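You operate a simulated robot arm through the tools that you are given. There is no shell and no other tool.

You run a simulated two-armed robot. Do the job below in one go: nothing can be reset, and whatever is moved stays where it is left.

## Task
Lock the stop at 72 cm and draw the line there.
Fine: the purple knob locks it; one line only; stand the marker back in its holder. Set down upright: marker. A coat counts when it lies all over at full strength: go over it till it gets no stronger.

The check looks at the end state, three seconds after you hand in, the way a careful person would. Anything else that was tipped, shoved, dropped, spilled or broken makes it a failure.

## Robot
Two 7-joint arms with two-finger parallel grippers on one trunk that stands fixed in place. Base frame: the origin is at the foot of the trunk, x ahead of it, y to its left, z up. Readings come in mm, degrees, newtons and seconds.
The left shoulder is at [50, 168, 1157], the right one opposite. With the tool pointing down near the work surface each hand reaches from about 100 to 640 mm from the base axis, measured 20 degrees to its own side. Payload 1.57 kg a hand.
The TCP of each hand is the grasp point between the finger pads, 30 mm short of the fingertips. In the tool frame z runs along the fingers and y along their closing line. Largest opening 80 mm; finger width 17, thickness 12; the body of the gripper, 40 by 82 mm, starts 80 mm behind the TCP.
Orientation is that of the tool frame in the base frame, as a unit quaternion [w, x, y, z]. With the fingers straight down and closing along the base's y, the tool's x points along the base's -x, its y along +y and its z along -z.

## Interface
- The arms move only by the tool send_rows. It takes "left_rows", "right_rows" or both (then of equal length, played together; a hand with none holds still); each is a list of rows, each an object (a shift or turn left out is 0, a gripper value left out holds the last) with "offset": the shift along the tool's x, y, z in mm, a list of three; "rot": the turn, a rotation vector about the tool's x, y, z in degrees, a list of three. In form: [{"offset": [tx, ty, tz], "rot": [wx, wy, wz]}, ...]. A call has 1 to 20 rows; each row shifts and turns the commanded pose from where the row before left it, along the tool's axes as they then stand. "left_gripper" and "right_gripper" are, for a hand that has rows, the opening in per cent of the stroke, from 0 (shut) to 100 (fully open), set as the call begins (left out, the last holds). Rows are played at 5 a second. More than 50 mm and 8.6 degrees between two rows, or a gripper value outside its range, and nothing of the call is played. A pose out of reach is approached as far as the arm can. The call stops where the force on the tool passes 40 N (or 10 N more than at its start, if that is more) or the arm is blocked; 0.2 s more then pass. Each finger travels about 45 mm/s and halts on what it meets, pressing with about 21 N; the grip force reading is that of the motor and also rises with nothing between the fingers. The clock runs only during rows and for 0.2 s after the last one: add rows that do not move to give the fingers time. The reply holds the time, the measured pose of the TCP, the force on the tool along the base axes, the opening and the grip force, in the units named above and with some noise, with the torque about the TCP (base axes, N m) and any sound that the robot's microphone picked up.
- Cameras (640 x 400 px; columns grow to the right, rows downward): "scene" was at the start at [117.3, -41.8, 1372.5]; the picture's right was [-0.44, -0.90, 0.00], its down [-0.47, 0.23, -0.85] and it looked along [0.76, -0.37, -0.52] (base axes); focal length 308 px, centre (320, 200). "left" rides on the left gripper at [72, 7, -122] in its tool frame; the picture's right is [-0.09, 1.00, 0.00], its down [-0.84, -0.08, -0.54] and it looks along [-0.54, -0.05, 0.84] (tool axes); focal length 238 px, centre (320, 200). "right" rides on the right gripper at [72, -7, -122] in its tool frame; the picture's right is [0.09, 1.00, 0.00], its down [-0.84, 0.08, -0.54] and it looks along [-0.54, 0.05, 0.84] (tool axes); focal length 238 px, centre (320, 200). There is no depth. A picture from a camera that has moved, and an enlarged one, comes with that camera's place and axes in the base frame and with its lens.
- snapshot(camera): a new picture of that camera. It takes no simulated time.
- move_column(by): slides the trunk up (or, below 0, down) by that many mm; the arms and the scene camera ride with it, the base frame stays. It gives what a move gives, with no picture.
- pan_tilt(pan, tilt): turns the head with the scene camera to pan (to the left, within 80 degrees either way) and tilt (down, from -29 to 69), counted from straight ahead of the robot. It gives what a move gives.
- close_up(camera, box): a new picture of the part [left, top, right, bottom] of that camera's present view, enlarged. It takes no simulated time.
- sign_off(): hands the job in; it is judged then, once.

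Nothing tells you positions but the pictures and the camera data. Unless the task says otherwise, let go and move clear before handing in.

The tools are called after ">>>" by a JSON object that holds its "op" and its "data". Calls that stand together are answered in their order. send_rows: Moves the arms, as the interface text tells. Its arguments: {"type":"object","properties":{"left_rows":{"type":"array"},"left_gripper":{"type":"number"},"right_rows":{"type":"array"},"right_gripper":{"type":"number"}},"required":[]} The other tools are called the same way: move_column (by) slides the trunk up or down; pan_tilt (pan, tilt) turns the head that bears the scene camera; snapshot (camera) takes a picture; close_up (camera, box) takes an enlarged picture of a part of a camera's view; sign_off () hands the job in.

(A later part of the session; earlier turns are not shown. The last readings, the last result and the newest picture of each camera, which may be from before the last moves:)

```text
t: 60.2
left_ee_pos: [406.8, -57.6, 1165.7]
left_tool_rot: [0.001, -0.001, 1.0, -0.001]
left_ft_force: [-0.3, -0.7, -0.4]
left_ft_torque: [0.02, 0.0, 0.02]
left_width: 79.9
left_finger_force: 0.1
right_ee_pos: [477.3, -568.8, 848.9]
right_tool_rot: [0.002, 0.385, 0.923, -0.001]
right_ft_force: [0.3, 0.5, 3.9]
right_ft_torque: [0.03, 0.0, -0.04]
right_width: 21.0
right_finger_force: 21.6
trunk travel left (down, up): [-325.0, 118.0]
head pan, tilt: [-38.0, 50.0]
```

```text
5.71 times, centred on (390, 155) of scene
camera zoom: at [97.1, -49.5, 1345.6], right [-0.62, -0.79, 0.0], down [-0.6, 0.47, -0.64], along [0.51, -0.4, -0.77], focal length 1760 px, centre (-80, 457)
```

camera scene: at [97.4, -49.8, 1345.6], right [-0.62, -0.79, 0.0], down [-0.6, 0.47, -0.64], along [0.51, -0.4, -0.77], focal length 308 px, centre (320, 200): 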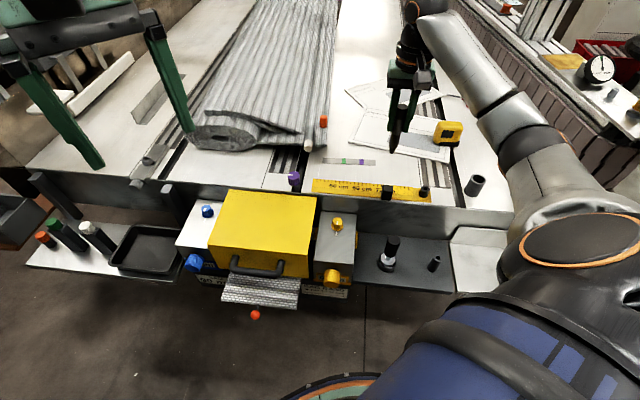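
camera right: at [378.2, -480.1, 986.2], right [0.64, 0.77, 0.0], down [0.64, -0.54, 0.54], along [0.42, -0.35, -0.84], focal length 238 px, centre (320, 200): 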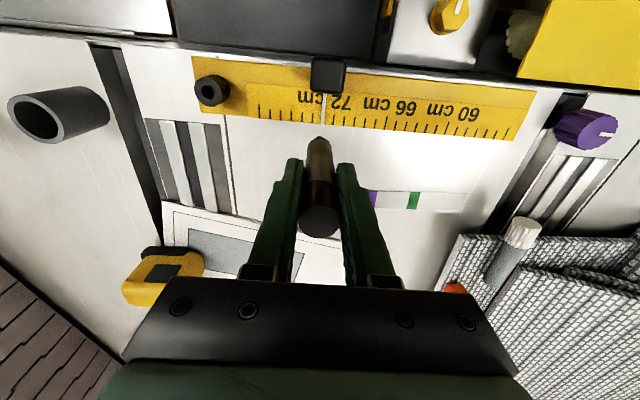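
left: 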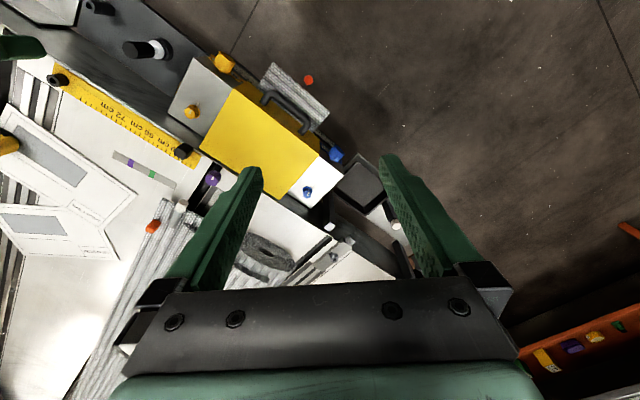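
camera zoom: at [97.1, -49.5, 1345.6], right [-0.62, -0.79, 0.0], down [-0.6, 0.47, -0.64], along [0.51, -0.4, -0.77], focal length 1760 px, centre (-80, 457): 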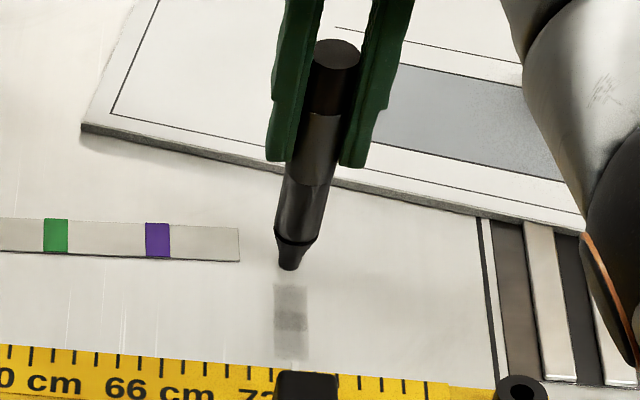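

Now there is 3.9 N of contact. I stroke back towards the ruler, easing up slightly as the hand comes in.

>>> {"op": "send_rows", "data": {"right_rows": [{"offset": [3, 0, -0.05]}, {"offset": [3, 0, -0.05]}, {"offset": [3, 0, -0.05]}, {"offset": [3, 0, -0.05]}, {"offset": [3, 0, -0.05]}, {"offset": [3, 0, -0.05]}, {"offset": [3, 0, -0.05]}, {"offset": [3, 0, -0.05]}, {"offset": [3, 0, -0.05]}, {"offset": [3, 0, -0.05]}]}}

>>> {"op": "close_up", "data": {"camera": "scene", "box": [340, 130, 430, 200]}}

>>> {"op": "close_up", "data": {"camera": "right", "box": [256, 60, 384, 180]}}

```text
t: 62.4
left_ee_pos: [406.9, -58.0, 1165.9]
left_tool_rot: [-0.001, -0.001, 1.0, 0.0]
left_ft_force: [-0.1, -0.9, -0.7]
left_ft_torque: [0.02, -0.01, -0.01]
left_width: 80.1
left_finger_force: 0.0
right_ee_pos: [456.5, -549.1, 850.4]
right_tool_rot: [0.001, 0.385, 0.923, 0.0]
right_ft_force: [-0.1, -1.3, 0.7]
right_ft_torque: [0.01, 0.01, 0.01]
right_width: 20.5
right_finger_force: 20.9
trunk travel left (down, up): [-325.0, 118.0]
head pan, tilt: [-38.0, 50.0]
```

```text
5.71 times, centred on (385, 165) of scene
camera zoom: at [97.4, -49.9, 1345.5], right [-0.62, -0.79, 0.0], down [-0.6, 0.47, -0.64], along [0.51, -0.4, -0.77], focal length 1760 px, centre (-51, 400)
```

zoom: 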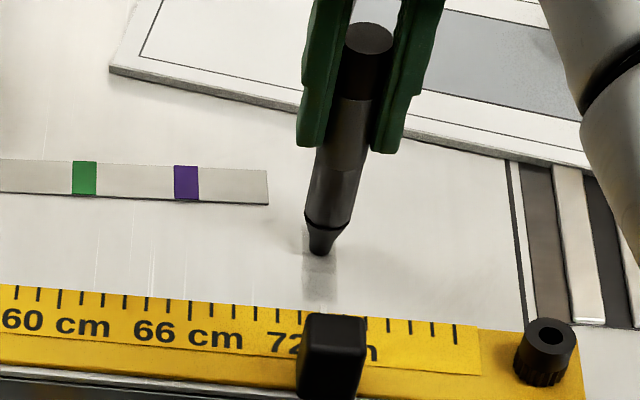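

```text
3.33 times, centred on (320, 120) of right
camera zoom: at [401.4, -501.3, 973.2], right [0.64, 0.77, 0.0], down [0.64, -0.54, 0.54], along [0.42, -0.35, -0.84], focal length 794 px, centre (320, 467)
```

zoom: 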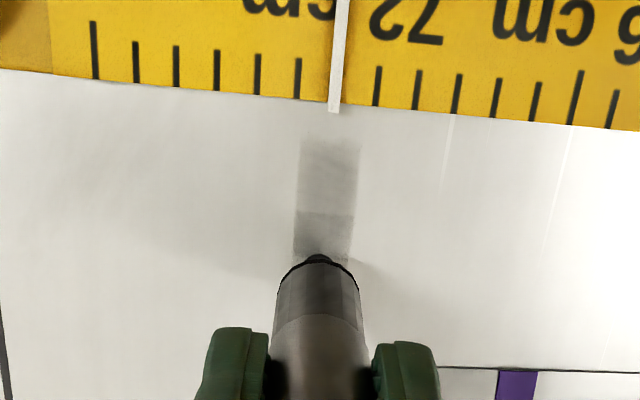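

I lift the marker a little to look at the mark without the nib in the way.

>>> {"op": "send_rows", "data": {"right_rows": [{"offset": [0, 0, -10]}, {"offset": [-20, 0, -20]}, {"offset": [-20, 0, -10]}, {"offset": [0, 0, 0]}]}}

>>> {"op": "close_up", "data": {"camera": "scene", "box": [340, 130, 430, 200]}}

>>> {"op": "close_up", "data": {"camera": "right", "box": [256, 40, 384, 160]}}

```text
t: 63.4
left_ee_pos: [406.8, -59.2, 1165.4]
left_tool_rot: [0.0, 0.0, 1.0, 0.0]
left_ft_force: [0.7, 0.3, -0.2]
left_ft_torque: [0.01, -0.01, -0.01]
left_width: 80.4
left_finger_force: 0.1
right_ee_pos: [485.1, -576.5, 889.9]
right_tool_rot: [0.0, 0.384, 0.923, 0.0]
right_ft_force: [-0.6, -0.2, -1.1]
right_ft_torque: [-0.01, -0.02, -0.03]
right_width: 20.4
right_finger_force: 21.0
trunk travel left (down, up): [-325.0, 118.0]
head pan, tilt: [-38.0, 50.0]
```

```text
5.71 times, centred on (385, 165) of scene
camera zoom: at [97.4, -49.9, 1345.5], right [-0.62, -0.79, 0.0], down [-0.6, 0.47, -0.64], along [0.51, -0.4, -0.77], focal length 1760 px, centre (-51, 400)
```

zoom: 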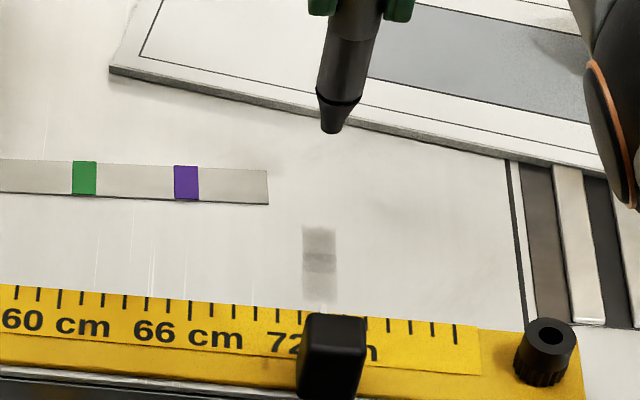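

```text
3.33 times, centred on (320, 100) of right
camera zoom: at [430.3, -529.2, 1013.8], right [0.64, 0.77, 0.0], down [0.64, -0.54, 0.54], along [0.42, -0.35, -0.84], focal length 794 px, centre (320, 533)
```

zoom: 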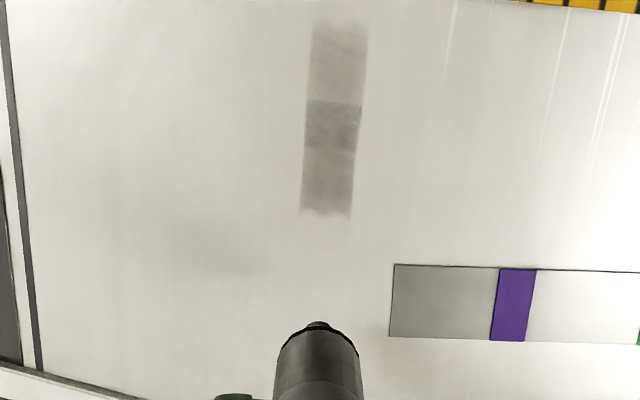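

The mark spans from just beyond the pointer outward about 48 mm, still weak. I go back down at the outer end with firmer contact and do full-length strokes.

>>> {"op": "send_rows", "data": {"right_rows": [{"offset": [10, 0, 15]}, {"offset": [0, 0, 15]}, {"offset": [0, 0, 5]}, {"offset": [0, 0, 3]}, {"offset": [0, 0, 0]}]}}

>>> {"op": "send_rows", "data": {"right_rows": [{"offset": [0, 0, 1]}, {"offset": [0, 0, 1]}, {"offset": [0, 0, 0]}]}}

```text
t: 64.6
left_ee_pos: [406.8, -58.5, 1164.1]
left_tool_rot: [-0.001, 0.0, 1.0, -0.001]
left_ft_force: [-0.4, 0.5, -0.7]
left_ft_torque: [-0.02, 0.02, 0.04]
left_width: 80.0
left_finger_force: 0.1
right_ee_pos: [478.5, -569.4, 852.0]
right_tool_rot: [0.0, 0.385, 0.923, 0.0]
right_ft_force: [0.1, 0.5, 0.5]
right_ft_torque: [0.0, 0.02, 0.0]
right_width: 20.3
right_finger_force: 20.9
trunk travel left (down, up): [-325.0, 118.0]
head pan, tilt: [-38.0, 50.0]
```

```text
t: 65.4
left_ee_pos: [406.8, -58.8, 1164.7]
left_tool_rot: [0.0, -0.001, 1.0, 0.0]
left_ft_force: [0.3, 0.0, -0.1]
left_ft_torque: [0.03, 0.0, -0.01]
left_width: 79.9
left_finger_force: 0.1
right_ee_pos: [479.1, -570.4, 848.6]
right_tool_rot: [0.0, 0.385, 0.923, 0.0]
right_ft_force: [1.4, -0.6, -1.0]
right_ft_torque: [-0.02, -0.01, 0.0]
right_width: 20.4
right_finger_force: 20.9
trunk travel left (down, up): [-325.0, 118.0]
head pan, tilt: [-38.0, 50.0]
```

>>> {"op": "send_rows", "data": {"right_rows": [{"offset": [0, 0, 0.5]}, {"offset": [0, 0, 0.5]}, {"offset": [0, 0, 0]}]}}

>>> {"op": "send_rows", "data": {"right_rows": [{"offset": [0, 0, 0.5]}, {"offset": [0, 0, 0.5]}, {"offset": [0, 0, 0]}]}}

>>> {"op": "close_up", "data": {"camera": "scene", "box": [350, 125, 420, 185]}}

```text
t: 66.2
left_ee_pos: [406.3, -58.5, 1165.0]
left_tool_rot: [-0.001, -0.001, 1.0, -0.001]
left_ft_force: [0.9, -0.1, 0.3]
left_ft_torque: [0.01, 0.0, 0.01]
left_width: 79.8
left_finger_force: 0.1
right_ee_pos: [477.4, -570.7, 849.4]
right_tool_rot: [0.001, 0.384, 0.923, 0.0]
right_ft_force: [-0.9, -0.4, 2.7]
right_ft_torque: [0.01, 0.08, -0.01]
right_width: 20.7
right_finger_force: 21.4
trunk travel left (down, up): [-325.0, 118.0]
head pan, tilt: [-38.0, 50.0]
```

```text
t: 67.0
left_ee_pos: [407.2, -56.6, 1164.9]
left_tool_rot: [0.001, -0.001, 1.0, -0.001]
left_ft_force: [-0.1, -0.2, -0.2]
left_ft_torque: [0.0, 0.0, 0.01]
left_width: 80.2
left_finger_force: 0.0
right_ee_pos: [479.1, -569.3, 849.8]
right_tool_rot: [0.002, 0.384, 0.923, 0.0]
right_ft_force: [-2.1, 1.0, 7.2]
right_ft_torque: [0.07, 0.16, 0.01]
right_width: 20.6
right_finger_force: 20.8
trunk travel left (down, up): [-325.0, 118.0]
head pan, tilt: [-38.0, 50.0]
```

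```text
6.67 times, centred on (385, 155) of scene
camera zoom: at [96.5, -48.9, 1345.7], right [-0.62, -0.79, 0.0], down [-0.6, 0.47, -0.64], along [0.51, -0.4, -0.77], focal length 2054 px, centre (-113, 500)
```

zoom: 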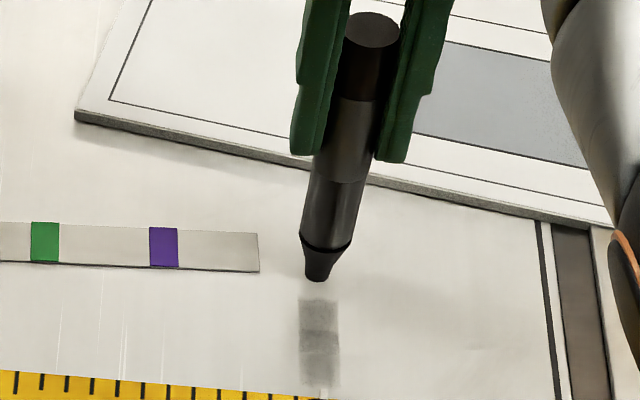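

>>> {"op": "send_rows", "data": {"right_rows": [{"offset": [3, 0, 0]}, {"offset": [3, 0, 0]}, {"offset": [3, 0, 0]}, {"offset": [3, 0, 0]}, {"offset": [3, 0, 0]}, {"offset": [3, 0, 0]}, {"offset": [3, 0, 0]}]}}

>>> {"op": "close_up", "data": {"camera": "scene", "box": [350, 125, 420, 185]}}

>>> {"op": "close_up", "data": {"camera": "right", "box": [256, 40, 384, 160]}}

```text
t: 68.6
left_ee_pos: [405.9, -59.0, 1165.0]
left_tool_rot: [0.001, -0.001, 1.0, 0.0]
left_ft_force: [-0.4, -0.6, -0.6]
left_ft_torque: [-0.01, -0.04, -0.02]
left_width: 79.9
left_finger_force: 0.0
right_ee_pos: [462.0, -553.6, 849.2]
right_tool_rot: [0.002, 0.384, 0.923, 0.0]
right_ft_force: [3.6, -2.9, 13.1]
right_ft_torque: [-0.32, -0.32, 0.02]
right_width: 20.6
right_finger_force: 20.9
trunk travel left (down, up): [-325.0, 118.0]
head pan, tilt: [-38.0, 50.0]
```

```text
6.67 times, centred on (385, 155) of scene
camera zoom: at [96.5, -48.8, 1345.7], right [-0.62, -0.79, 0.0], down [-0.6, 0.47, -0.64], along [0.51, -0.4, -0.77], focal length 2054 px, centre (-113, 500)
```

zoom: 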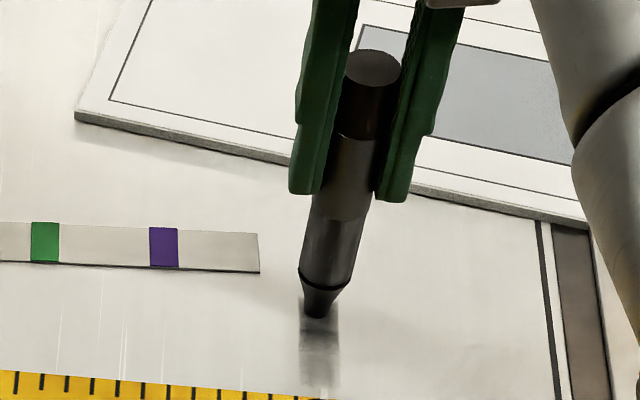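

```text
3.33 times, centred on (320, 100) of right
camera zoom: at [406.9, -505.7, 971.7], right [0.64, 0.77, 0.0], down [0.64, -0.54, 0.55], along [0.42, -0.35, -0.84], focal length 794 px, centre (320, 533)
```

zoom: 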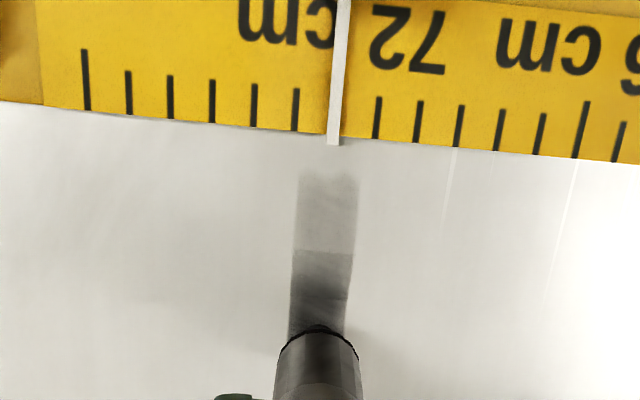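

The outer end now darkens, and nothing is taken up beyond the present outer end, so the surface ends there. I continue inward at a slightly lighter force.

>>> {"op": "send_rows", "data": {"right_rows": [{"offset": [0, 0, -0.8]}, {"offset": [3, 0, -0.05]}, {"offset": [3, 0, -0.05]}, {"offset": [3, 0, -0.05]}, {"offset": [3, 0, -0.05]}, {"offset": [3, 0, -0.05]}, {"offset": [3, 0, -0.05]}, {"offset": [3, 0, -0.05]}]}}

>>> {"op": "close_up", "data": {"camera": "scene", "box": [345, 145, 425, 200]}}

>>> {"op": "close_up", "data": {"camera": "right", "box": [256, 60, 384, 160]}}

```text
t: 70.4
left_ee_pos: [406.9, -58.4, 1164.9]
left_tool_rot: [0.001, -0.001, 1.0, 0.0]
left_ft_force: [-0.6, 0.5, -0.5]
left_ft_torque: [0.0, -0.01, 0.02]
left_width: 79.9
left_finger_force: 0.0
right_ee_pos: [446.8, -540.0, 849.6]
right_tool_rot: [0.0, 0.384, 0.923, 0.0]
right_ft_force: [0.2, -1.5, 3.0]
right_ft_torque: [-0.09, -0.06, -0.02]
right_width: 20.7
right_finger_force: 20.9
trunk travel left (down, up): [-325.0, 118.0]
head pan, tilt: [-38.0, 50.0]
```

```text
7.27 times, centred on (385, 172) of scene
camera zoom: at [97.2, -49.6, 1345.5], right [-0.62, -0.79, 0.0], down [-0.6, 0.47, -0.64], along [0.51, -0.4, -0.77], focal length 2241 px, centre (-153, 400)
```

zoom: 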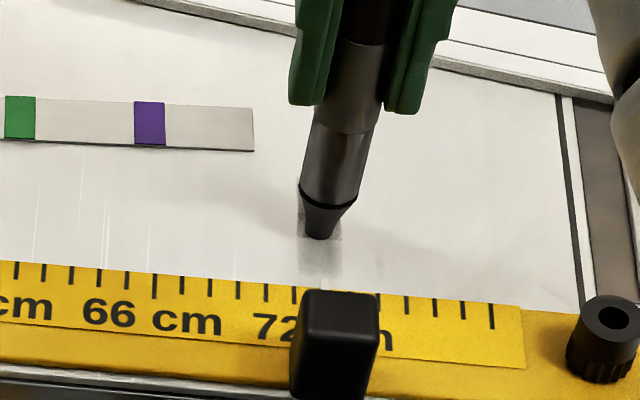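

```text
4.00 times, centred on (320, 110) of right
camera zoom: at [392.6, -492.1, 972.0], right [0.64, 0.77, 0.0], down [0.64, -0.54, 0.54], along [0.42, -0.35, -0.84], focal length 953 px, centre (320, 560)
```

zoom: 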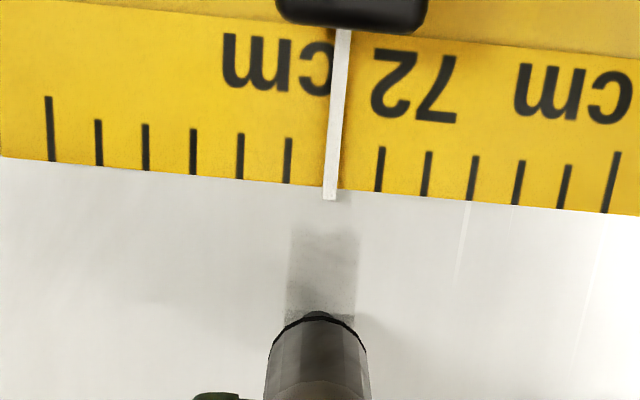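

>>> {"op": "send_rows", "data": {"right_rows": [{"offset": [3, 0, 0.1]}, {"offset": [3, 0, 0]}, {"offset": [3, 0, 0]}, {"offset": [3, 0, 0]}, {"offset": [3, 0, 0]}, {"offset": [3, 0, 0]}, {"offset": [2, 0, 0]}]}}

>>> {"op": "close_up", "data": {"camera": "scene", "box": [345, 145, 425, 200]}}

>>> {"op": "close_up", "data": {"camera": "right", "box": [256, 80, 384, 180]}}

```text
t: 72.0
left_ee_pos: [406.9, -58.3, 1166.5]
left_tool_rot: [0.0, -0.001, 1.0, 0.0]
left_ft_force: [0.8, 0.0, -0.2]
left_ft_torque: [0.01, 0.01, -0.01]
left_width: 80.0
left_finger_force: 0.0
right_ee_pos: [432.9, -524.9, 849.0]
right_tool_rot: [0.001, 0.384, 0.923, 0.0]
right_ft_force: [0.6, 0.1, 1.3]
right_ft_torque: [-0.05, -0.05, 0.0]
right_width: 20.3
right_finger_force: 20.9
trunk travel left (down, up): [-325.0, 118.0]
head pan, tilt: [-38.0, 50.0]
```

```text
7.27 times, centred on (385, 172) of scene
camera zoom: at [97.3, -49.8, 1345.5], right [-0.62, -0.79, 0.0], down [-0.6, 0.47, -0.64], along [0.51, -0.4, -0.77], focal length 2241 px, centre (-153, 400)
```

zoom: 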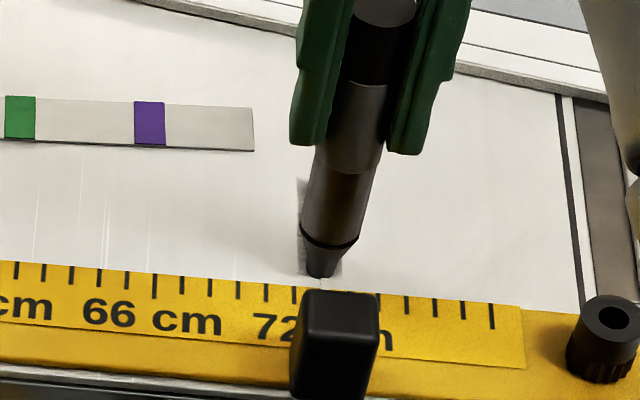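

```text
4.00 times, centred on (320, 130) of right
camera zoom: at [378.3, -478.0, 972.1], right [0.64, 0.77, 0.0], down [0.64, -0.54, 0.54], along [0.42, -0.35, -0.84], focal length 953 px, centre (320, 480)
```

zoom: 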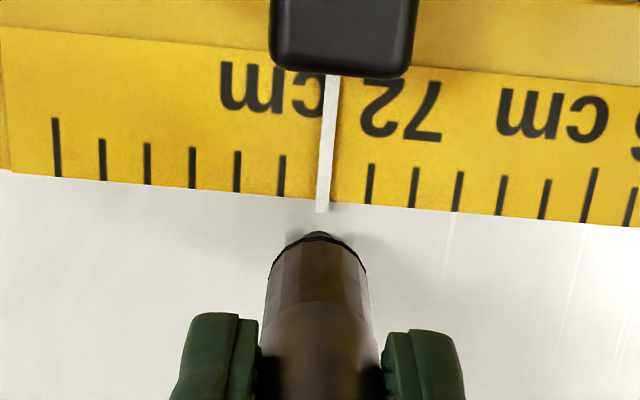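

The nib is back at the inner end. I press a bit firmer and stroke outward over the whole length again.

>>> {"op": "send_rows", "data": {"right_rows": [{"offset": [0, 0, 0.8]}, {"offset": [0, 0, 0.7]}, {"offset": [-3, 0, 0]}, {"offset": [-3, 0, 0]}, {"offset": [-3, 0, 0]}, {"offset": [-3, 0, 0]}, {"offset": [-3, 0, 0]}, {"offset": [-3, 0, 0]}, {"offset": [-3, 0, 0]}, {"offset": [-3, 0, 0]}]}}

>>> {"op": "close_up", "data": {"camera": "right", "box": [256, 60, 384, 160]}}

```text
t: 74.2
left_ee_pos: [406.5, -58.0, 1165.5]
left_tool_rot: [0.0, -0.001, 1.0, -0.001]
left_ft_force: [0.3, 0.3, 1.1]
left_ft_torque: [-0.01, 0.04, 0.0]
left_width: 79.8
left_finger_force: 0.0
right_ee_pos: [450.3, -542.9, 848.6]
right_tool_rot: [0.001, 0.384, 0.923, -0.001]
right_ft_force: [-2.9, 2.6, 9.2]
right_ft_torque: [0.24, 0.23, 0.0]
right_width: 20.1
right_finger_force: 20.9
trunk travel left (down, up): [-325.0, 118.0]
head pan, tilt: [-38.0, 50.0]
```

```text
4.00 times, centred on (320, 110) of right
camera zoom: at [395.0, -494.2, 971.7], right [0.64, 0.77, 0.0], down [0.64, -0.54, 0.54], along [0.42, -0.35, -0.84], focal length 953 px, centre (320, 560)
```

zoom: 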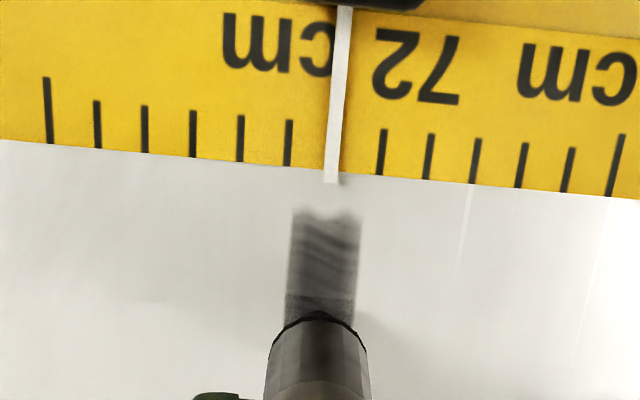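

Firmer contact darkens it well. I continue outward to the outer end.

>>> {"op": "send_rows", "data": {"right_rows": [{"offset": [-2, 0, 0]}, {"offset": [-2, 0, 0]}, {"offset": [-2, 0, 0]}, {"offset": [-2, 0, 0]}, {"offset": [-2, 0, 0]}, {"offset": [-2, 0, 0]}, {"offset": [-2, 0, 0]}, {"offset": [-2, 0, 0]}, {"offset": [-2, 0, 0]}, {"offset": [-2, 0, 0]}, {"offset": [-2, 0, 0]}, {"offset": [-2, 0, 0]}, {"offset": [-2, 0, 0]}, {"offset": [-2, 0, 0]}]}}

>>> {"op": "close_up", "data": {"camera": "right", "box": [256, 40, 384, 160]}}

>>> {"op": "close_up", "data": {"camera": "scene", "box": [345, 145, 425, 200]}}

```text
t: 77.2
left_ee_pos: [406.4, -57.8, 1164.7]
left_tool_rot: [0.0, -0.002, 1.0, -0.001]
left_ft_force: [-0.2, 0.4, -0.4]
left_ft_torque: [0.01, 0.01, 0.01]
left_width: 79.9
left_finger_force: 0.0
right_ee_pos: [470.9, -562.1, 849.5]
right_tool_rot: [0.001, 0.385, 0.923, 0.0]
right_ft_force: [-1.0, 2.8, 6.3]
right_ft_torque: [0.2, 0.08, 0.01]
right_width: 20.5
right_finger_force: 21.2
trunk travel left (down, up): [-325.0, 118.0]
head pan, tilt: [-38.0, 50.0]
```

```text
3.33 times, centred on (320, 100) of right
camera zoom: at [414.8, -514.3, 971.6], right [0.64, 0.77, 0.0], down [0.64, -0.54, 0.54], along [0.42, -0.35, -0.84], focal length 794 px, centre (320, 533)
```

zoom: 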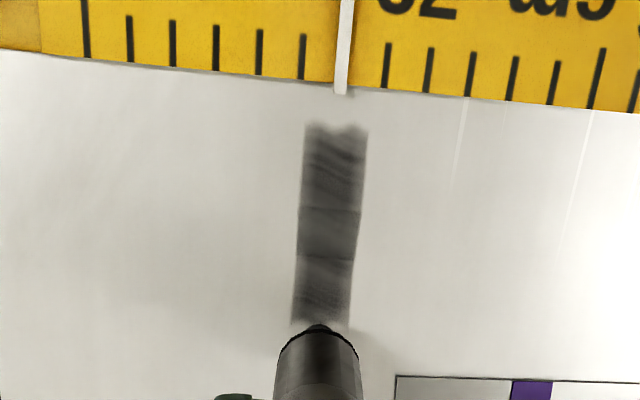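

```text
7.27 times, centred on (385, 172) of scene
camera zoom: at [96.7, -49.0, 1345.7], right [-0.62, -0.79, 0.0], down [-0.6, 0.47, -0.64], along [0.51, -0.4, -0.77], focal length 2241 px, centre (-153, 400)
```

zoom: 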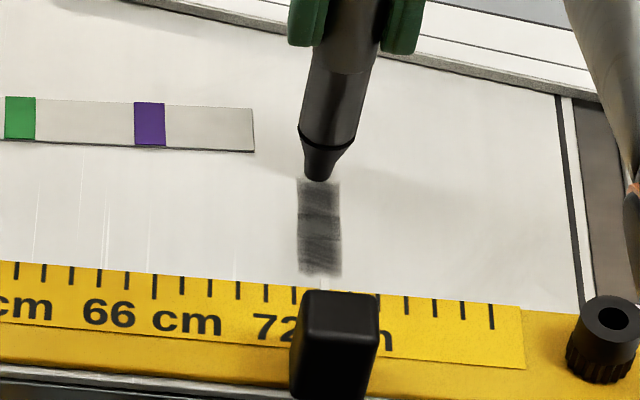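

The line is clearly stronger and sits centred on the 72 mark. I continue going over it, inward now.

>>> {"op": "send_rows", "data": {"right_rows": [{"offset": [2.5, 0, 0]}, {"offset": [2.5, 0, 0]}, {"offset": [2.5, 0, 0]}, {"offset": [2.5, 0, 0]}, {"offset": [2.5, 0, 0]}, {"offset": [2.5, 0, 0]}, {"offset": [2.5, 0, 0]}, {"offset": [2.5, 0, 0]}, {"offset": [2.5, 0, 0]}, {"offset": [2.5, 0, 0]}, {"offset": [2.5, 0, 0]}, {"offset": [2.5, 0, 0]}, {"offset": [2.5, 0, 0]}, {"offset": [2.5, 0, 0]}, {"offset": [2.5, 0, 0]}, {"offset": [2.5, 0, 0]}, {"offset": [2.5, 0, 0]}, {"offset": [2.5, 0, 0]}, {"offset": [2.5, 0, 0]}, {"offset": [2.5, 0, 0]}]}}

>>> {"op": "close_up", "data": {"camera": "right", "box": [256, 60, 384, 160]}}

>>> {"op": "close_up", "data": {"camera": "scene", "box": [345, 145, 425, 200]}}

```text
t: 81.4
left_ee_pos: [406.8, -57.8, 1165.0]
left_tool_rot: [0.001, -0.001, 1.0, 0.0]
left_ft_force: [0.0, -0.8, -0.2]
left_ft_torque: [0.0, -0.02, 0.0]
left_width: 79.9
left_finger_force: 0.0
right_ee_pos: [435.3, -527.0, 849.5]
right_tool_rot: [0.0, 0.384, 0.923, 0.0]
right_ft_force: [2.3, -2.0, 7.2]
right_ft_torque: [-0.21, -0.2, 0.02]
right_width: 20.4
right_finger_force: 20.5
trunk travel left (down, up): [-325.0, 118.0]
head pan, tilt: [-38.0, 50.0]
```

```text
4.00 times, centred on (320, 110) of right
camera zoom: at [380.1, -478.9, 971.4], right [0.64, 0.77, 0.0], down [0.64, -0.54, 0.54], along [0.42, -0.35, -0.84], focal length 953 px, centre (320, 560)
```

zoom: 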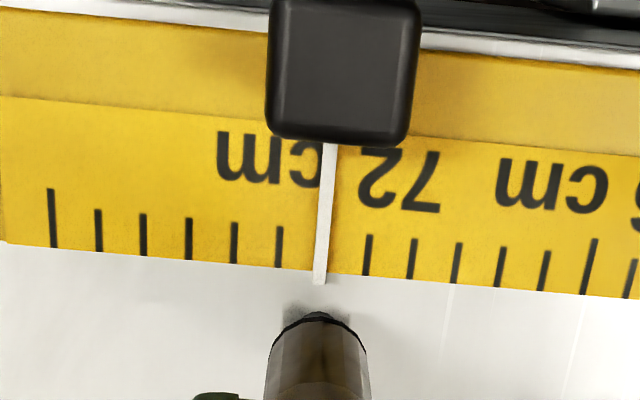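

```text
7.27 times, centred on (385, 172) of scene
camera zoom: at [96.9, -49.3, 1345.6], right [-0.62, -0.79, 0.0], down [-0.6, 0.47, -0.64], along [0.51, -0.4, -0.77], focal length 2241 px, centre (-153, 400)
```

zoom: 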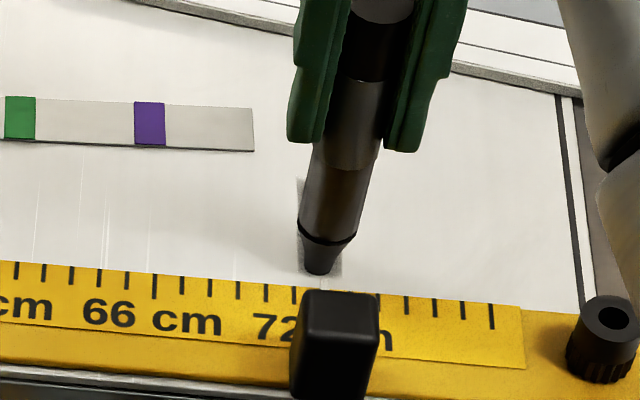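

>>> {"op": "send_rows", "data": {"right_rows": [{"offset": [-2.5, 0, 0.1]}, {"offset": [-2.5, 0, 0]}, {"offset": [-2.5, 0, 0]}, {"offset": [-2.5, 0, 0]}, {"offset": [-2.5, 0, 0]}, {"offset": [-2.5, 0, 0]}, {"offset": [-2.5, 0, 0]}, {"offset": [-2.5, 0, 0]}, {"offset": [-2.5, 0, 0]}, {"offset": [-2.5, 0, 0]}, {"offset": [-2.5, 0, 0]}, {"offset": [-2.5, 0, 0]}, {"offset": [-2.5, 0, 0]}, {"offset": [-2.5, 0, 0]}, {"offset": [-2.5, 0, 0]}, {"offset": [-2.5, 0, 0]}, {"offset": [-2.5, 0, 0]}, {"offset": [-2.5, 0, 0]}, {"offset": [-2.5, 0, 0]}, {"offset": [-2.5, 0, 0]}]}}

>>> {"op": "close_up", "data": {"camera": "right", "box": [256, 40, 384, 160]}}

>>> {"op": "close_up", "data": {"camera": "scene", "box": [345, 145, 425, 200]}}

```text
t: 85.6
left_ee_pos: [406.3, -58.0, 1165.7]
left_tool_rot: [0.001, -0.001, 1.0, 0.0]
left_ft_force: [-0.6, -0.3, -0.3]
left_ft_torque: [0.02, 0.02, -0.01]
left_width: 80.0
left_finger_force: 0.0
right_ee_pos: [470.7, -561.9, 848.2]
right_tool_rot: [0.002, 0.384, 0.923, 0.0]
right_ft_force: [-1.8, 2.2, 6.9]
right_ft_torque: [0.17, 0.13, -0.01]
right_width: 20.4
right_finger_force: 21.4
trunk travel left (down, up): [-325.0, 118.0]
head pan, tilt: [-38.0, 50.0]
```

```text
3.33 times, centred on (320, 100) of right
camera zoom: at [415.5, -514.0, 971.2], right [0.64, 0.77, 0.0], down [0.64, -0.54, 0.54], along [0.42, -0.35, -0.84], focal length 794 px, centre (320, 533)
```

zoom: 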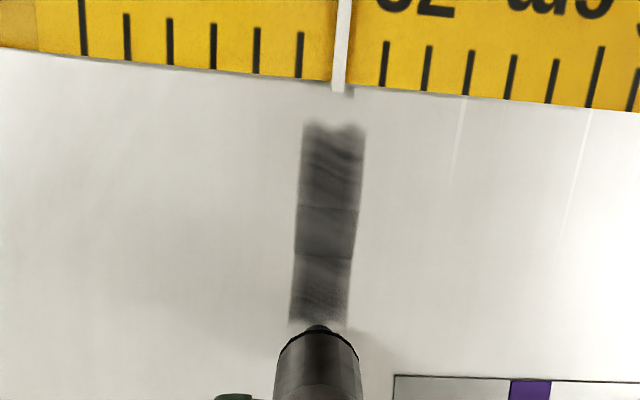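

```text
7.27 times, centred on (385, 172) of scene
camera zoom: at [96.7, -49.0, 1345.7], right [-0.62, -0.79, 0.0], down [-0.6, 0.47, -0.64], along [0.51, -0.4, -0.77], focal length 2241 px, centre (-153, 400)
```

zoom: 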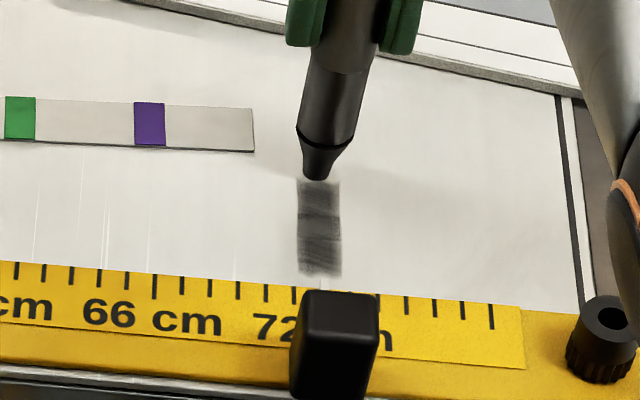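

It is darker still. I make more passes and compare until nothing changes.

>>> {"op": "send_rows", "data": {"right_rows": [{"offset": [2.5, 0, 0]}, {"offset": [2.5, 0, 0]}, {"offset": [2.5, 0, 0]}, {"offset": [2.5, 0, 0]}, {"offset": [2.5, 0, 0]}, {"offset": [2.5, 0, 0]}, {"offset": [2.5, 0, 0]}, {"offset": [2.5, 0, 0]}, {"offset": [2.5, 0, 0]}, {"offset": [2.5, 0, 0]}, {"offset": [2.5, 0, 0]}, {"offset": [2.5, 0, 0]}, {"offset": [2.5, 0, 0]}, {"offset": [2.5, 0, 0]}, {"offset": [2.5, 0, 0]}, {"offset": [2.5, 0, 0]}, {"offset": [2.5, 0, 0]}, {"offset": [2.5, 0, 0]}, {"offset": [2.5, 0, 0]}, {"offset": [2.5, 0, 0]}]}}

>>> {"op": "send_rows", "data": {"right_rows": [{"offset": [2, 0, 0]}, {"offset": [-2, 0, 0]}, {"offset": [-2.5, 0, 0]}, {"offset": [-2.5, 0, 0]}, {"offset": [-2.5, 0, 0]}, {"offset": [-2.5, 0, 0]}, {"offset": [-2.5, 0, 0]}, {"offset": [-2.5, 0, 0]}, {"offset": [-2.5, 0, 0]}, {"offset": [-2.5, 0, 0]}, {"offset": [-2.5, 0, 0]}, {"offset": [-2.5, 0, 0]}, {"offset": [-2.5, 0, 0]}, {"offset": [-2.5, 0, 0]}, {"offset": [-2.5, 0, 0]}, {"offset": [-2.5, 0, 0]}, {"offset": [-2.5, 0, 0]}, {"offset": [-2.5, 0, 0]}, {"offset": [-2.5, 0, 0]}, {"offset": [-2.5, 0, 0]}]}}

>>> {"op": "close_up", "data": {"camera": "right", "box": [256, 40, 384, 160]}}

>>> {"op": "close_up", "data": {"camera": "scene", "box": [345, 145, 425, 200]}}

```text
t: 89.8
left_ee_pos: [406.4, -57.6, 1165.3]
left_tool_rot: [0.0, -0.002, 1.0, -0.001]
left_ft_force: [-0.1, 0.3, -0.1]
left_ft_torque: [-0.04, 0.04, -0.02]
left_width: 80.0
left_finger_force: 0.1
right_ee_pos: [435.4, -526.1, 848.0]
right_tool_rot: [0.001, 0.384, 0.923, 0.001]
right_ft_force: [0.6, -1.6, 6.5]
right_ft_torque: [-0.21, -0.15, -0.01]
right_width: 20.2
right_finger_force: 21.1
trunk travel left (down, up): [-325.0, 118.0]
head pan, tilt: [-38.0, 50.0]
```

```text
t: 94.0
left_ee_pos: [406.9, -58.0, 1165.7]
left_tool_rot: [0.001, -0.001, 1.0, -0.001]
left_ft_force: [-0.3, 0.2, -0.2]
left_ft_torque: [-0.02, -0.02, -0.01]
left_width: 79.9
left_finger_force: 0.2
right_ee_pos: [467.2, -559.5, 848.2]
right_tool_rot: [0.0, 0.384, 0.923, 0.0]
right_ft_force: [-0.8, 0.7, 4.0]
right_ft_torque: [0.12, 0.06, 0.03]
right_width: 20.4
right_finger_force: 21.0
trunk travel left (down, up): [-325.0, 118.0]
head pan, tilt: [-38.0, 50.0]
```

```text
3.33 times, centred on (320, 100) of right
camera zoom: at [412.0, -511.1, 971.0], right [0.64, 0.77, 0.0], down [0.64, -0.54, 0.54], along [0.42, -0.35, -0.84], focal length 794 px, centre (320, 533)
```

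zoom: 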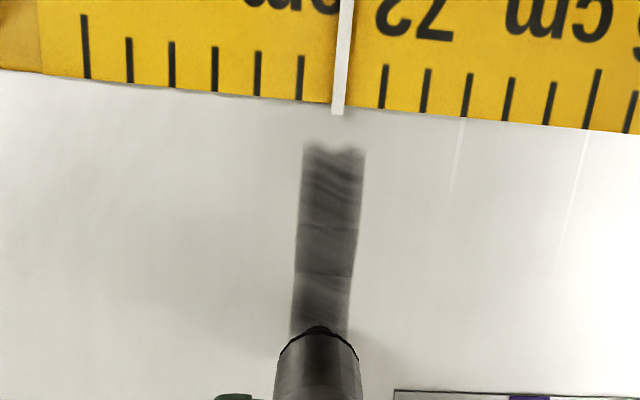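

```text
7.27 times, centred on (385, 172) of scene
camera zoom: at [97.0, -49.4, 1345.6], right [-0.62, -0.79, 0.0], down [-0.6, 0.47, -0.64], along [0.51, -0.4, -0.77], focal length 2241 px, centre (-153, 400)
```

zoom: 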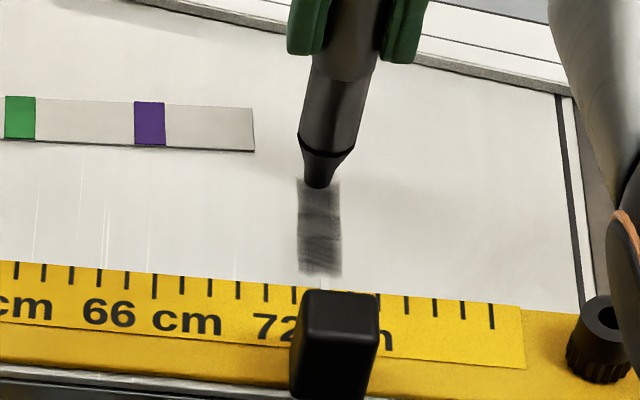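

I lift briefly to inspect the whole line closely.

>>> {"op": "send_rows", "data": {"right_rows": [{"offset": [0, 0, -8]}, {"offset": [-20, 0, -15]}, {"offset": [-15, 0, -10]}, {"offset": [0, 0, 0]}]}}

>>> {"op": "close_up", "data": {"camera": "right", "box": [288, 40, 352, 120]}}

>>> {"op": "close_up", "data": {"camera": "scene", "box": [365, 160, 405, 190]}}

```text
t: 95.0
left_ee_pos: [406.5, -58.0, 1164.7]
left_tool_rot: [0.001, -0.001, 1.0, 0.0]
left_ft_force: [0.0, -0.2, 0.1]
left_ft_torque: [-0.04, -0.01, -0.03]
left_width: 80.0
left_finger_force: 0.1
right_ee_pos: [492.4, -584.4, 881.1]
right_tool_rot: [0.0, 0.385, 0.923, 0.0]
right_ft_force: [0.2, -0.4, 0.0]
right_ft_torque: [0.01, 0.01, -0.01]
right_width: 20.6
right_finger_force: 21.6
trunk travel left (down, up): [-325.0, 118.0]
head pan, tilt: [-38.0, 50.0]
```

```text
5.00 times, centred on (320, 80) of right
camera zoom: at [437.6, -536.4, 1003.8], right [0.64, 0.77, 0.0], down [0.64, -0.54, 0.54], along [0.42, -0.35, -0.84], focal length 1192 px, centre (320, 800)
```

zoom: 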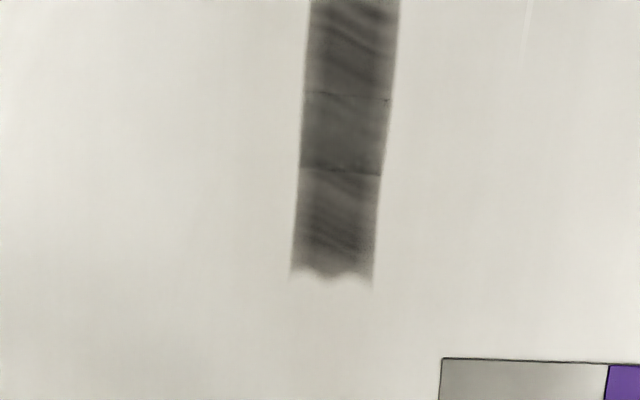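

```text
13.33 times, centred on (385, 175) of scene
camera zoom: at [97.4, -50.0, 1345.5], right [-0.62, -0.79, 0.0], down [-0.6, 0.47, -0.64], along [0.51, -0.4, -0.77], focal length 4108 px, centre (-547, 533)
```

zoom: 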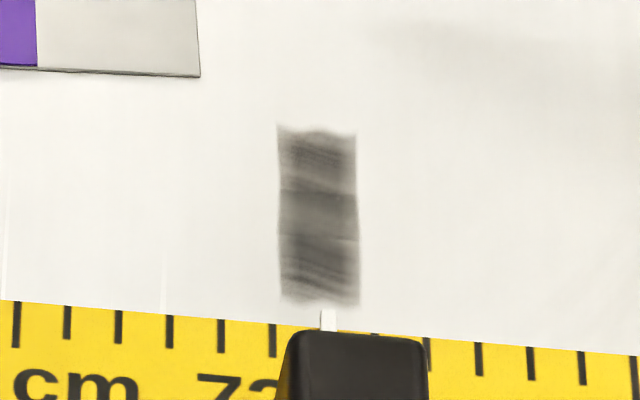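

The coat is still uneven, so it needs more. I go back down with firmer contact and keep going over it.

>>> {"op": "send_rows", "data": {"right_rows": [{"offset": [17, 0, 12]}, {"offset": [17, 0, 15]}, {"offset": [0, 0, 4]}, {"offset": [0, 0, 1.5]}, {"offset": [0, 0, 1]}, {"offset": [0, 0, 0.6]}]}}

>>> {"op": "send_rows", "data": {"right_rows": [{"offset": [2.5, 0, 0]}, {"offset": [2.5, 0, 0]}, {"offset": [2.5, 0, 0]}, {"offset": [2.5, 0, 0]}, {"offset": [2.5, 0, 0]}, {"offset": [2.5, 0, 0]}, {"offset": [2.5, 0, 0]}, {"offset": [2.5, 0, 0]}, {"offset": [2.5, 0, 0]}, {"offset": [2.5, 0, 0]}, {"offset": [2.5, 0, 0]}, {"offset": [2.5, 0, 0]}, {"offset": [2.5, 0, 0]}, {"offset": [2.5, 0, 0]}, {"offset": [2.5, 0, 0]}, {"offset": [2.5, 0, 0]}, {"offset": [2.5, 0, 0]}, {"offset": [2.5, 0, 0]}, {"offset": [2.5, 0, 0]}]}}

>>> {"op": "close_up", "data": {"camera": "right", "box": [256, 80, 384, 180]}}

```text
t: 96.4
left_ee_pos: [406.4, -58.1, 1166.0]
left_tool_rot: [0.0, -0.002, 1.0, -0.001]
left_ft_force: [0.0, 0.1, -0.3]
left_ft_torque: [0.01, 0.01, 0.01]
left_width: 80.2
left_finger_force: 0.1
right_ee_pos: [468.6, -558.8, 847.8]
right_tool_rot: [0.001, 0.384, 0.923, 0.0]
right_ft_force: [-0.4, 1.1, 4.5]
right_ft_torque: [0.05, -0.04, 0.05]
right_width: 20.1
right_finger_force: 21.2
trunk travel left (down, up): [-325.0, 118.0]
head pan, tilt: [-38.0, 50.0]
```

```text
t: 100.4
left_ee_pos: [406.2, -57.2, 1165.5]
left_tool_rot: [0.001, 0.0, 1.0, -0.001]
left_ft_force: [-0.2, -0.3, -0.5]
left_ft_torque: [-0.02, -0.02, 0.01]
left_width: 79.8
left_finger_force: 0.0
right_ee_pos: [435.1, -524.9, 846.9]
right_tool_rot: [0.002, 0.384, 0.923, 0.0]
right_ft_force: [1.8, -2.5, 12.4]
right_ft_torque: [-0.39, -0.34, -0.01]
right_width: 20.2
right_finger_force: 21.3
trunk travel left (down, up): [-325.0, 118.0]
head pan, tilt: [-38.0, 50.0]
```

```text
4.00 times, centred on (320, 130) of right
camera zoom: at [378.4, -477.7, 970.5], right [0.64, 0.77, 0.0], down [0.64, -0.54, 0.54], along [0.42, -0.35, -0.84], focal length 953 px, centre (320, 480)
```

zoom: 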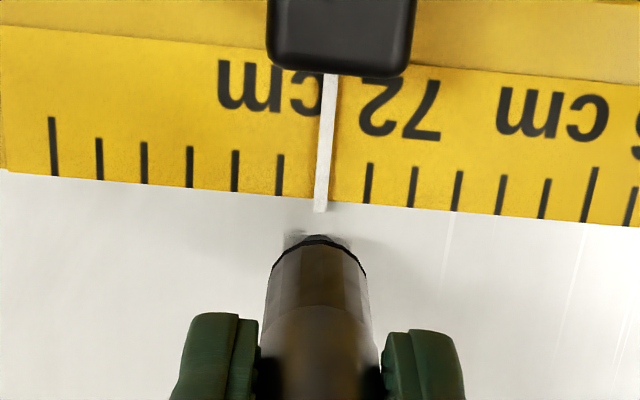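

>>> {"op": "send_rows", "data": {"right_rows": [{"offset": [1.5, 0, 0]}, {"offset": [-1.5, 0, 0]}, {"offset": [-2.5, 0, 0]}, {"offset": [-2.5, 0, 0]}, {"offset": [-2.5, 0, 0]}, {"offset": [-2.5, 0, 0]}, {"offset": [-2.5, 0, 0]}, {"offset": [-2.5, 0, 0]}, {"offset": [-2.5, 0, 0]}, {"offset": [-2.5, 0, 0]}, {"offset": [-2.5, 0, 0]}, {"offset": [-2.5, 0, 0]}, {"offset": [-2.5, 0, 0]}, {"offset": [-2.5, 0, 0]}, {"offset": [-2.5, 0, 0]}, {"offset": [-2.5, 0, 0]}, {"offset": [-2.5, 0, 0]}, {"offset": [-2.5, 0, 0]}, {"offset": [-2.5, 0, 0]}, {"offset": [-2.5, 0, 0]}]}}

>>> {"op": "close_up", "data": {"camera": "right", "box": [256, 40, 384, 160]}}

>>> {"op": "close_up", "data": {"camera": "scene", "box": [345, 145, 425, 200]}}

```text
t: 104.6
left_ee_pos: [406.8, -58.7, 1163.5]
left_tool_rot: [0.0, -0.001, 1.0, 0.0]
left_ft_force: [0.9, -0.6, -0.6]
left_ft_torque: [0.0, 0.03, -0.02]
left_width: 80.1
left_finger_force: 0.0
right_ee_pos: [468.0, -558.5, 846.8]
right_tool_rot: [-0.001, 0.384, 0.923, -0.001]
right_ft_force: [0.7, 0.0, -0.2]
right_ft_torque: [0.0, 0.02, -0.03]
right_width: 20.4
right_finger_force: 20.8
trunk travel left (down, up): [-325.0, 118.0]
head pan, tilt: [-38.0, 50.0]
```

```text
3.33 times, centred on (320, 100) of right
camera zoom: at [411.8, -510.6, 969.9], right [0.64, 0.77, 0.0], down [0.64, -0.54, 0.54], along [0.42, -0.35, -0.84], focal length 794 px, centre (320, 533)
```

zoom: 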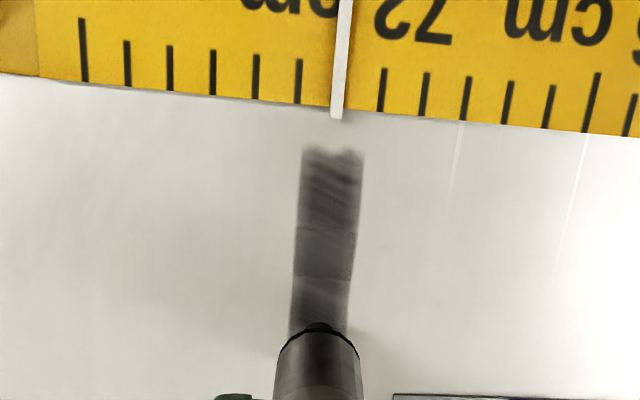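

```text
7.27 times, centred on (385, 172) of scene
camera zoom: at [97.4, -49.9, 1345.5], right [-0.62, -0.79, 0.0], down [-0.6, 0.47, -0.64], along [0.51, -0.4, -0.77], focal length 2241 px, centre (-153, 400)
```

zoom: 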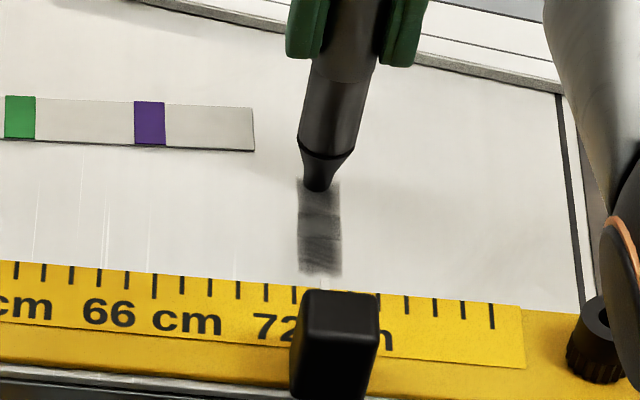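

>>> {"op": "send_rows", "data": {"right_rows": [{"offset": [0, 0, -8]}, {"offset": [-20, 0, -15]}, {"offset": [-15, 0, -10]}, {"offset": [0, 0, 0]}]}}

>>> {"op": "close_up", "data": {"camera": "scene", "box": [365, 160, 405, 190]}}

>>> {"op": "close_up", "data": {"camera": "right", "box": [288, 40, 352, 120]}}

>>> {"op": "snapshot", "data": {"camera": "right"}}

```text
t: 105.6
left_ee_pos: [407.7, -59.0, 1165.4]
left_tool_rot: [0.0, -0.001, 1.0, 0.0]
left_ft_force: [0.7, -1.1, -0.4]
left_ft_torque: [0.0, 0.02, 0.0]
left_width: 79.8
left_finger_force: 0.2
right_ee_pos: [491.4, -582.5, 880.8]
right_tool_rot: [0.0, 0.385, 0.923, 0.001]
right_ft_force: [0.5, -0.4, 0.0]
right_ft_torque: [0.02, 0.01, 0.0]
right_width: 20.2
right_finger_force: 21.2
trunk travel left (down, up): [-325.0, 118.0]
head pan, tilt: [-38.0, 50.0]
```

```text
13.33 times, centred on (385, 175) of scene
camera zoom: at [97.4, -49.9, 1345.5], right [-0.62, -0.79, 0.0], down [-0.6, 0.47, -0.64], along [0.51, -0.4, -0.77], focal length 4108 px, centre (-547, 533)
```

zoom: 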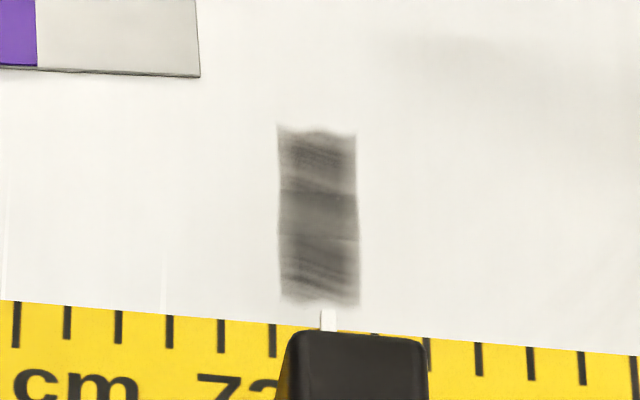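

```text
5.00 times, centred on (320, 80) of right
camera zoom: at [435.7, -534.8, 1003.2], right [0.64, 0.77, 0.0], down [0.64, -0.54, 0.54], along [0.42, -0.35, -0.84], focal length 1192 px, centre (320, 800)
```

zoom: 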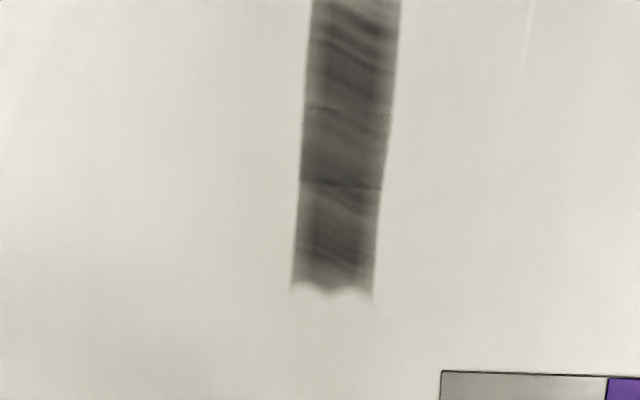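

```text
taken
camera right: at [435.7, -534.8, 1003.2], right [0.64, 0.77, 0.0], down [0.64, -0.54, 0.54], along [0.42, -0.35, -0.84], focal length 238 px, centre (320, 200)
```

right: 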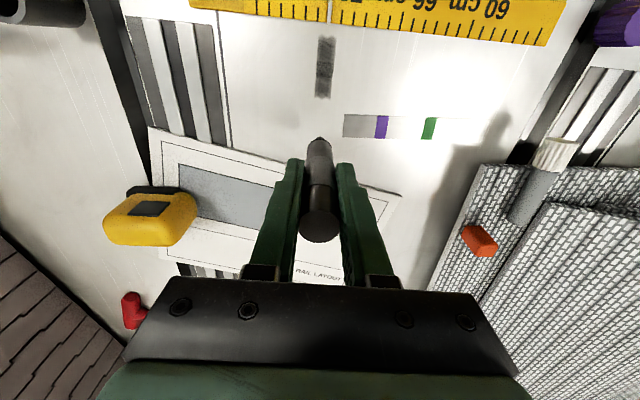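

The last passes changed almost nothing, so it is near full strength. I do one more careful pair of passes at about 5 N to confirm that it gets no stronger.

>>> {"op": "send_rows", "data": {"right_rows": [{"offset": [16, 0, 12]}, {"offset": [16, 0, 15]}, {"offset": [0, 0, 5]}, {"offset": [0, 0, 1]}, {"offset": [0, 0, 0.7]}, {"offset": [0, 0, 0]}]}}

>>> {"op": "send_rows", "data": {"right_rows": [{"offset": [0, 0, 0.3]}, {"offset": [2.5, 0, 0]}, {"offset": [2.5, 0, 0]}, {"offset": [2.5, 0, 0]}, {"offset": [2.5, 0, 0]}, {"offset": [2.5, 0, 0]}, {"offset": [2.5, 0, 0]}, {"offset": [2.5, 0, 0]}, {"offset": [2.5, 0, 0]}, {"offset": [2.5, 0, 0]}]}}

```text
t: 107.0
left_ee_pos: [406.4, -57.6, 1165.1]
left_tool_rot: [0.001, -0.001, 1.0, -0.001]
left_ft_force: [0.1, 0.4, 0.3]
left_ft_torque: [0.0, -0.02, -0.02]
left_width: 79.9
left_finger_force: 0.1
right_ee_pos: [467.2, -560.1, 847.1]
right_tool_rot: [0.002, 0.385, 0.923, 0.0]
right_ft_force: [-0.9, 1.2, 7.5]
right_ft_torque: [0.12, 0.0, -0.01]
right_width: 20.3
right_finger_force: 20.9
trunk travel left (down, up): [-325.0, 118.0]
head pan, tilt: [-38.0, 50.0]
```

```text
t: 109.2
left_ee_pos: [407.0, -57.5, 1166.0]
left_tool_rot: [0.001, -0.001, 1.0, -0.001]
left_ft_force: [-0.1, -0.1, -0.2]
left_ft_torque: [0.03, 0.0, -0.01]
left_width: 79.8
left_finger_force: 0.0
right_ee_pos: [452.9, -543.3, 846.7]
right_tool_rot: [0.002, 0.385, 0.923, 0.0]
right_ft_force: [4.0, -3.2, 13.1]
right_ft_torque: [-0.37, -0.41, 0.01]
right_width: 20.4
right_finger_force: 21.0
trunk travel left (down, up): [-325.0, 118.0]
head pan, tilt: [-38.0, 50.0]
```

>>> {"op": "send_rows", "data": {"right_rows": [{"offset": [0, 0, -0.8]}, {"offset": [2.5, 0, 0]}, {"offset": [2.5, 0, 0]}, {"offset": [2.5, 0, 0]}, {"offset": [2.5, 0, 0]}, {"offset": [2.5, 0, 0]}, {"offset": [2.5, 0, 0]}, {"offset": [2.5, 0, 0]}, {"offset": [2.5, 0, 0]}, {"offset": [2.5, 0, 0]}, {"offset": [1.5, 0, 0]}]}}

>>> {"op": "close_up", "data": {"camera": "right", "box": [256, 80, 384, 180]}}

```text
t: 111.6
left_ee_pos: [407.0, -57.1, 1164.1]
left_tool_rot: [0.0, -0.001, 1.0, -0.001]
left_ft_force: [0.6, 0.0, 0.5]
left_ft_torque: [-0.02, -0.01, 0.01]
left_width: 80.0
left_finger_force: 0.0
right_ee_pos: [435.9, -526.8, 846.3]
right_tool_rot: [0.0, 0.383, 0.924, 0.0]
right_ft_force: [1.0, -1.0, 5.1]
right_ft_torque: [-0.17, -0.17, 0.01]
right_width: 20.5
right_finger_force: 20.6
trunk travel left (down, up): [-325.0, 118.0]
head pan, tilt: [-38.0, 50.0]
```

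```text
4.00 times, centred on (320, 130) of right
camera zoom: at [379.9, -479.2, 969.5], right [0.64, 0.77, 0.0], down [0.64, -0.54, 0.54], along [0.42, -0.35, -0.84], focal length 953 px, centre (320, 480)
```

zoom: 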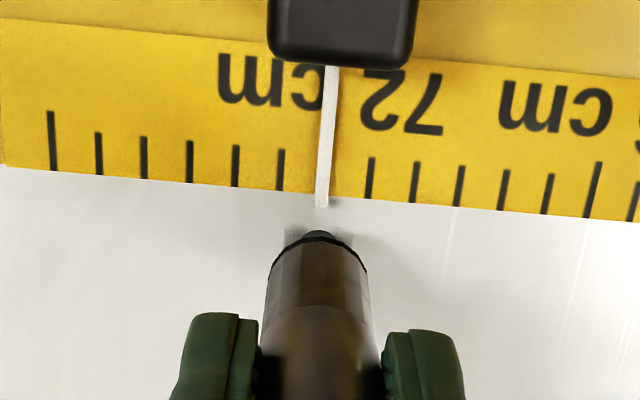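

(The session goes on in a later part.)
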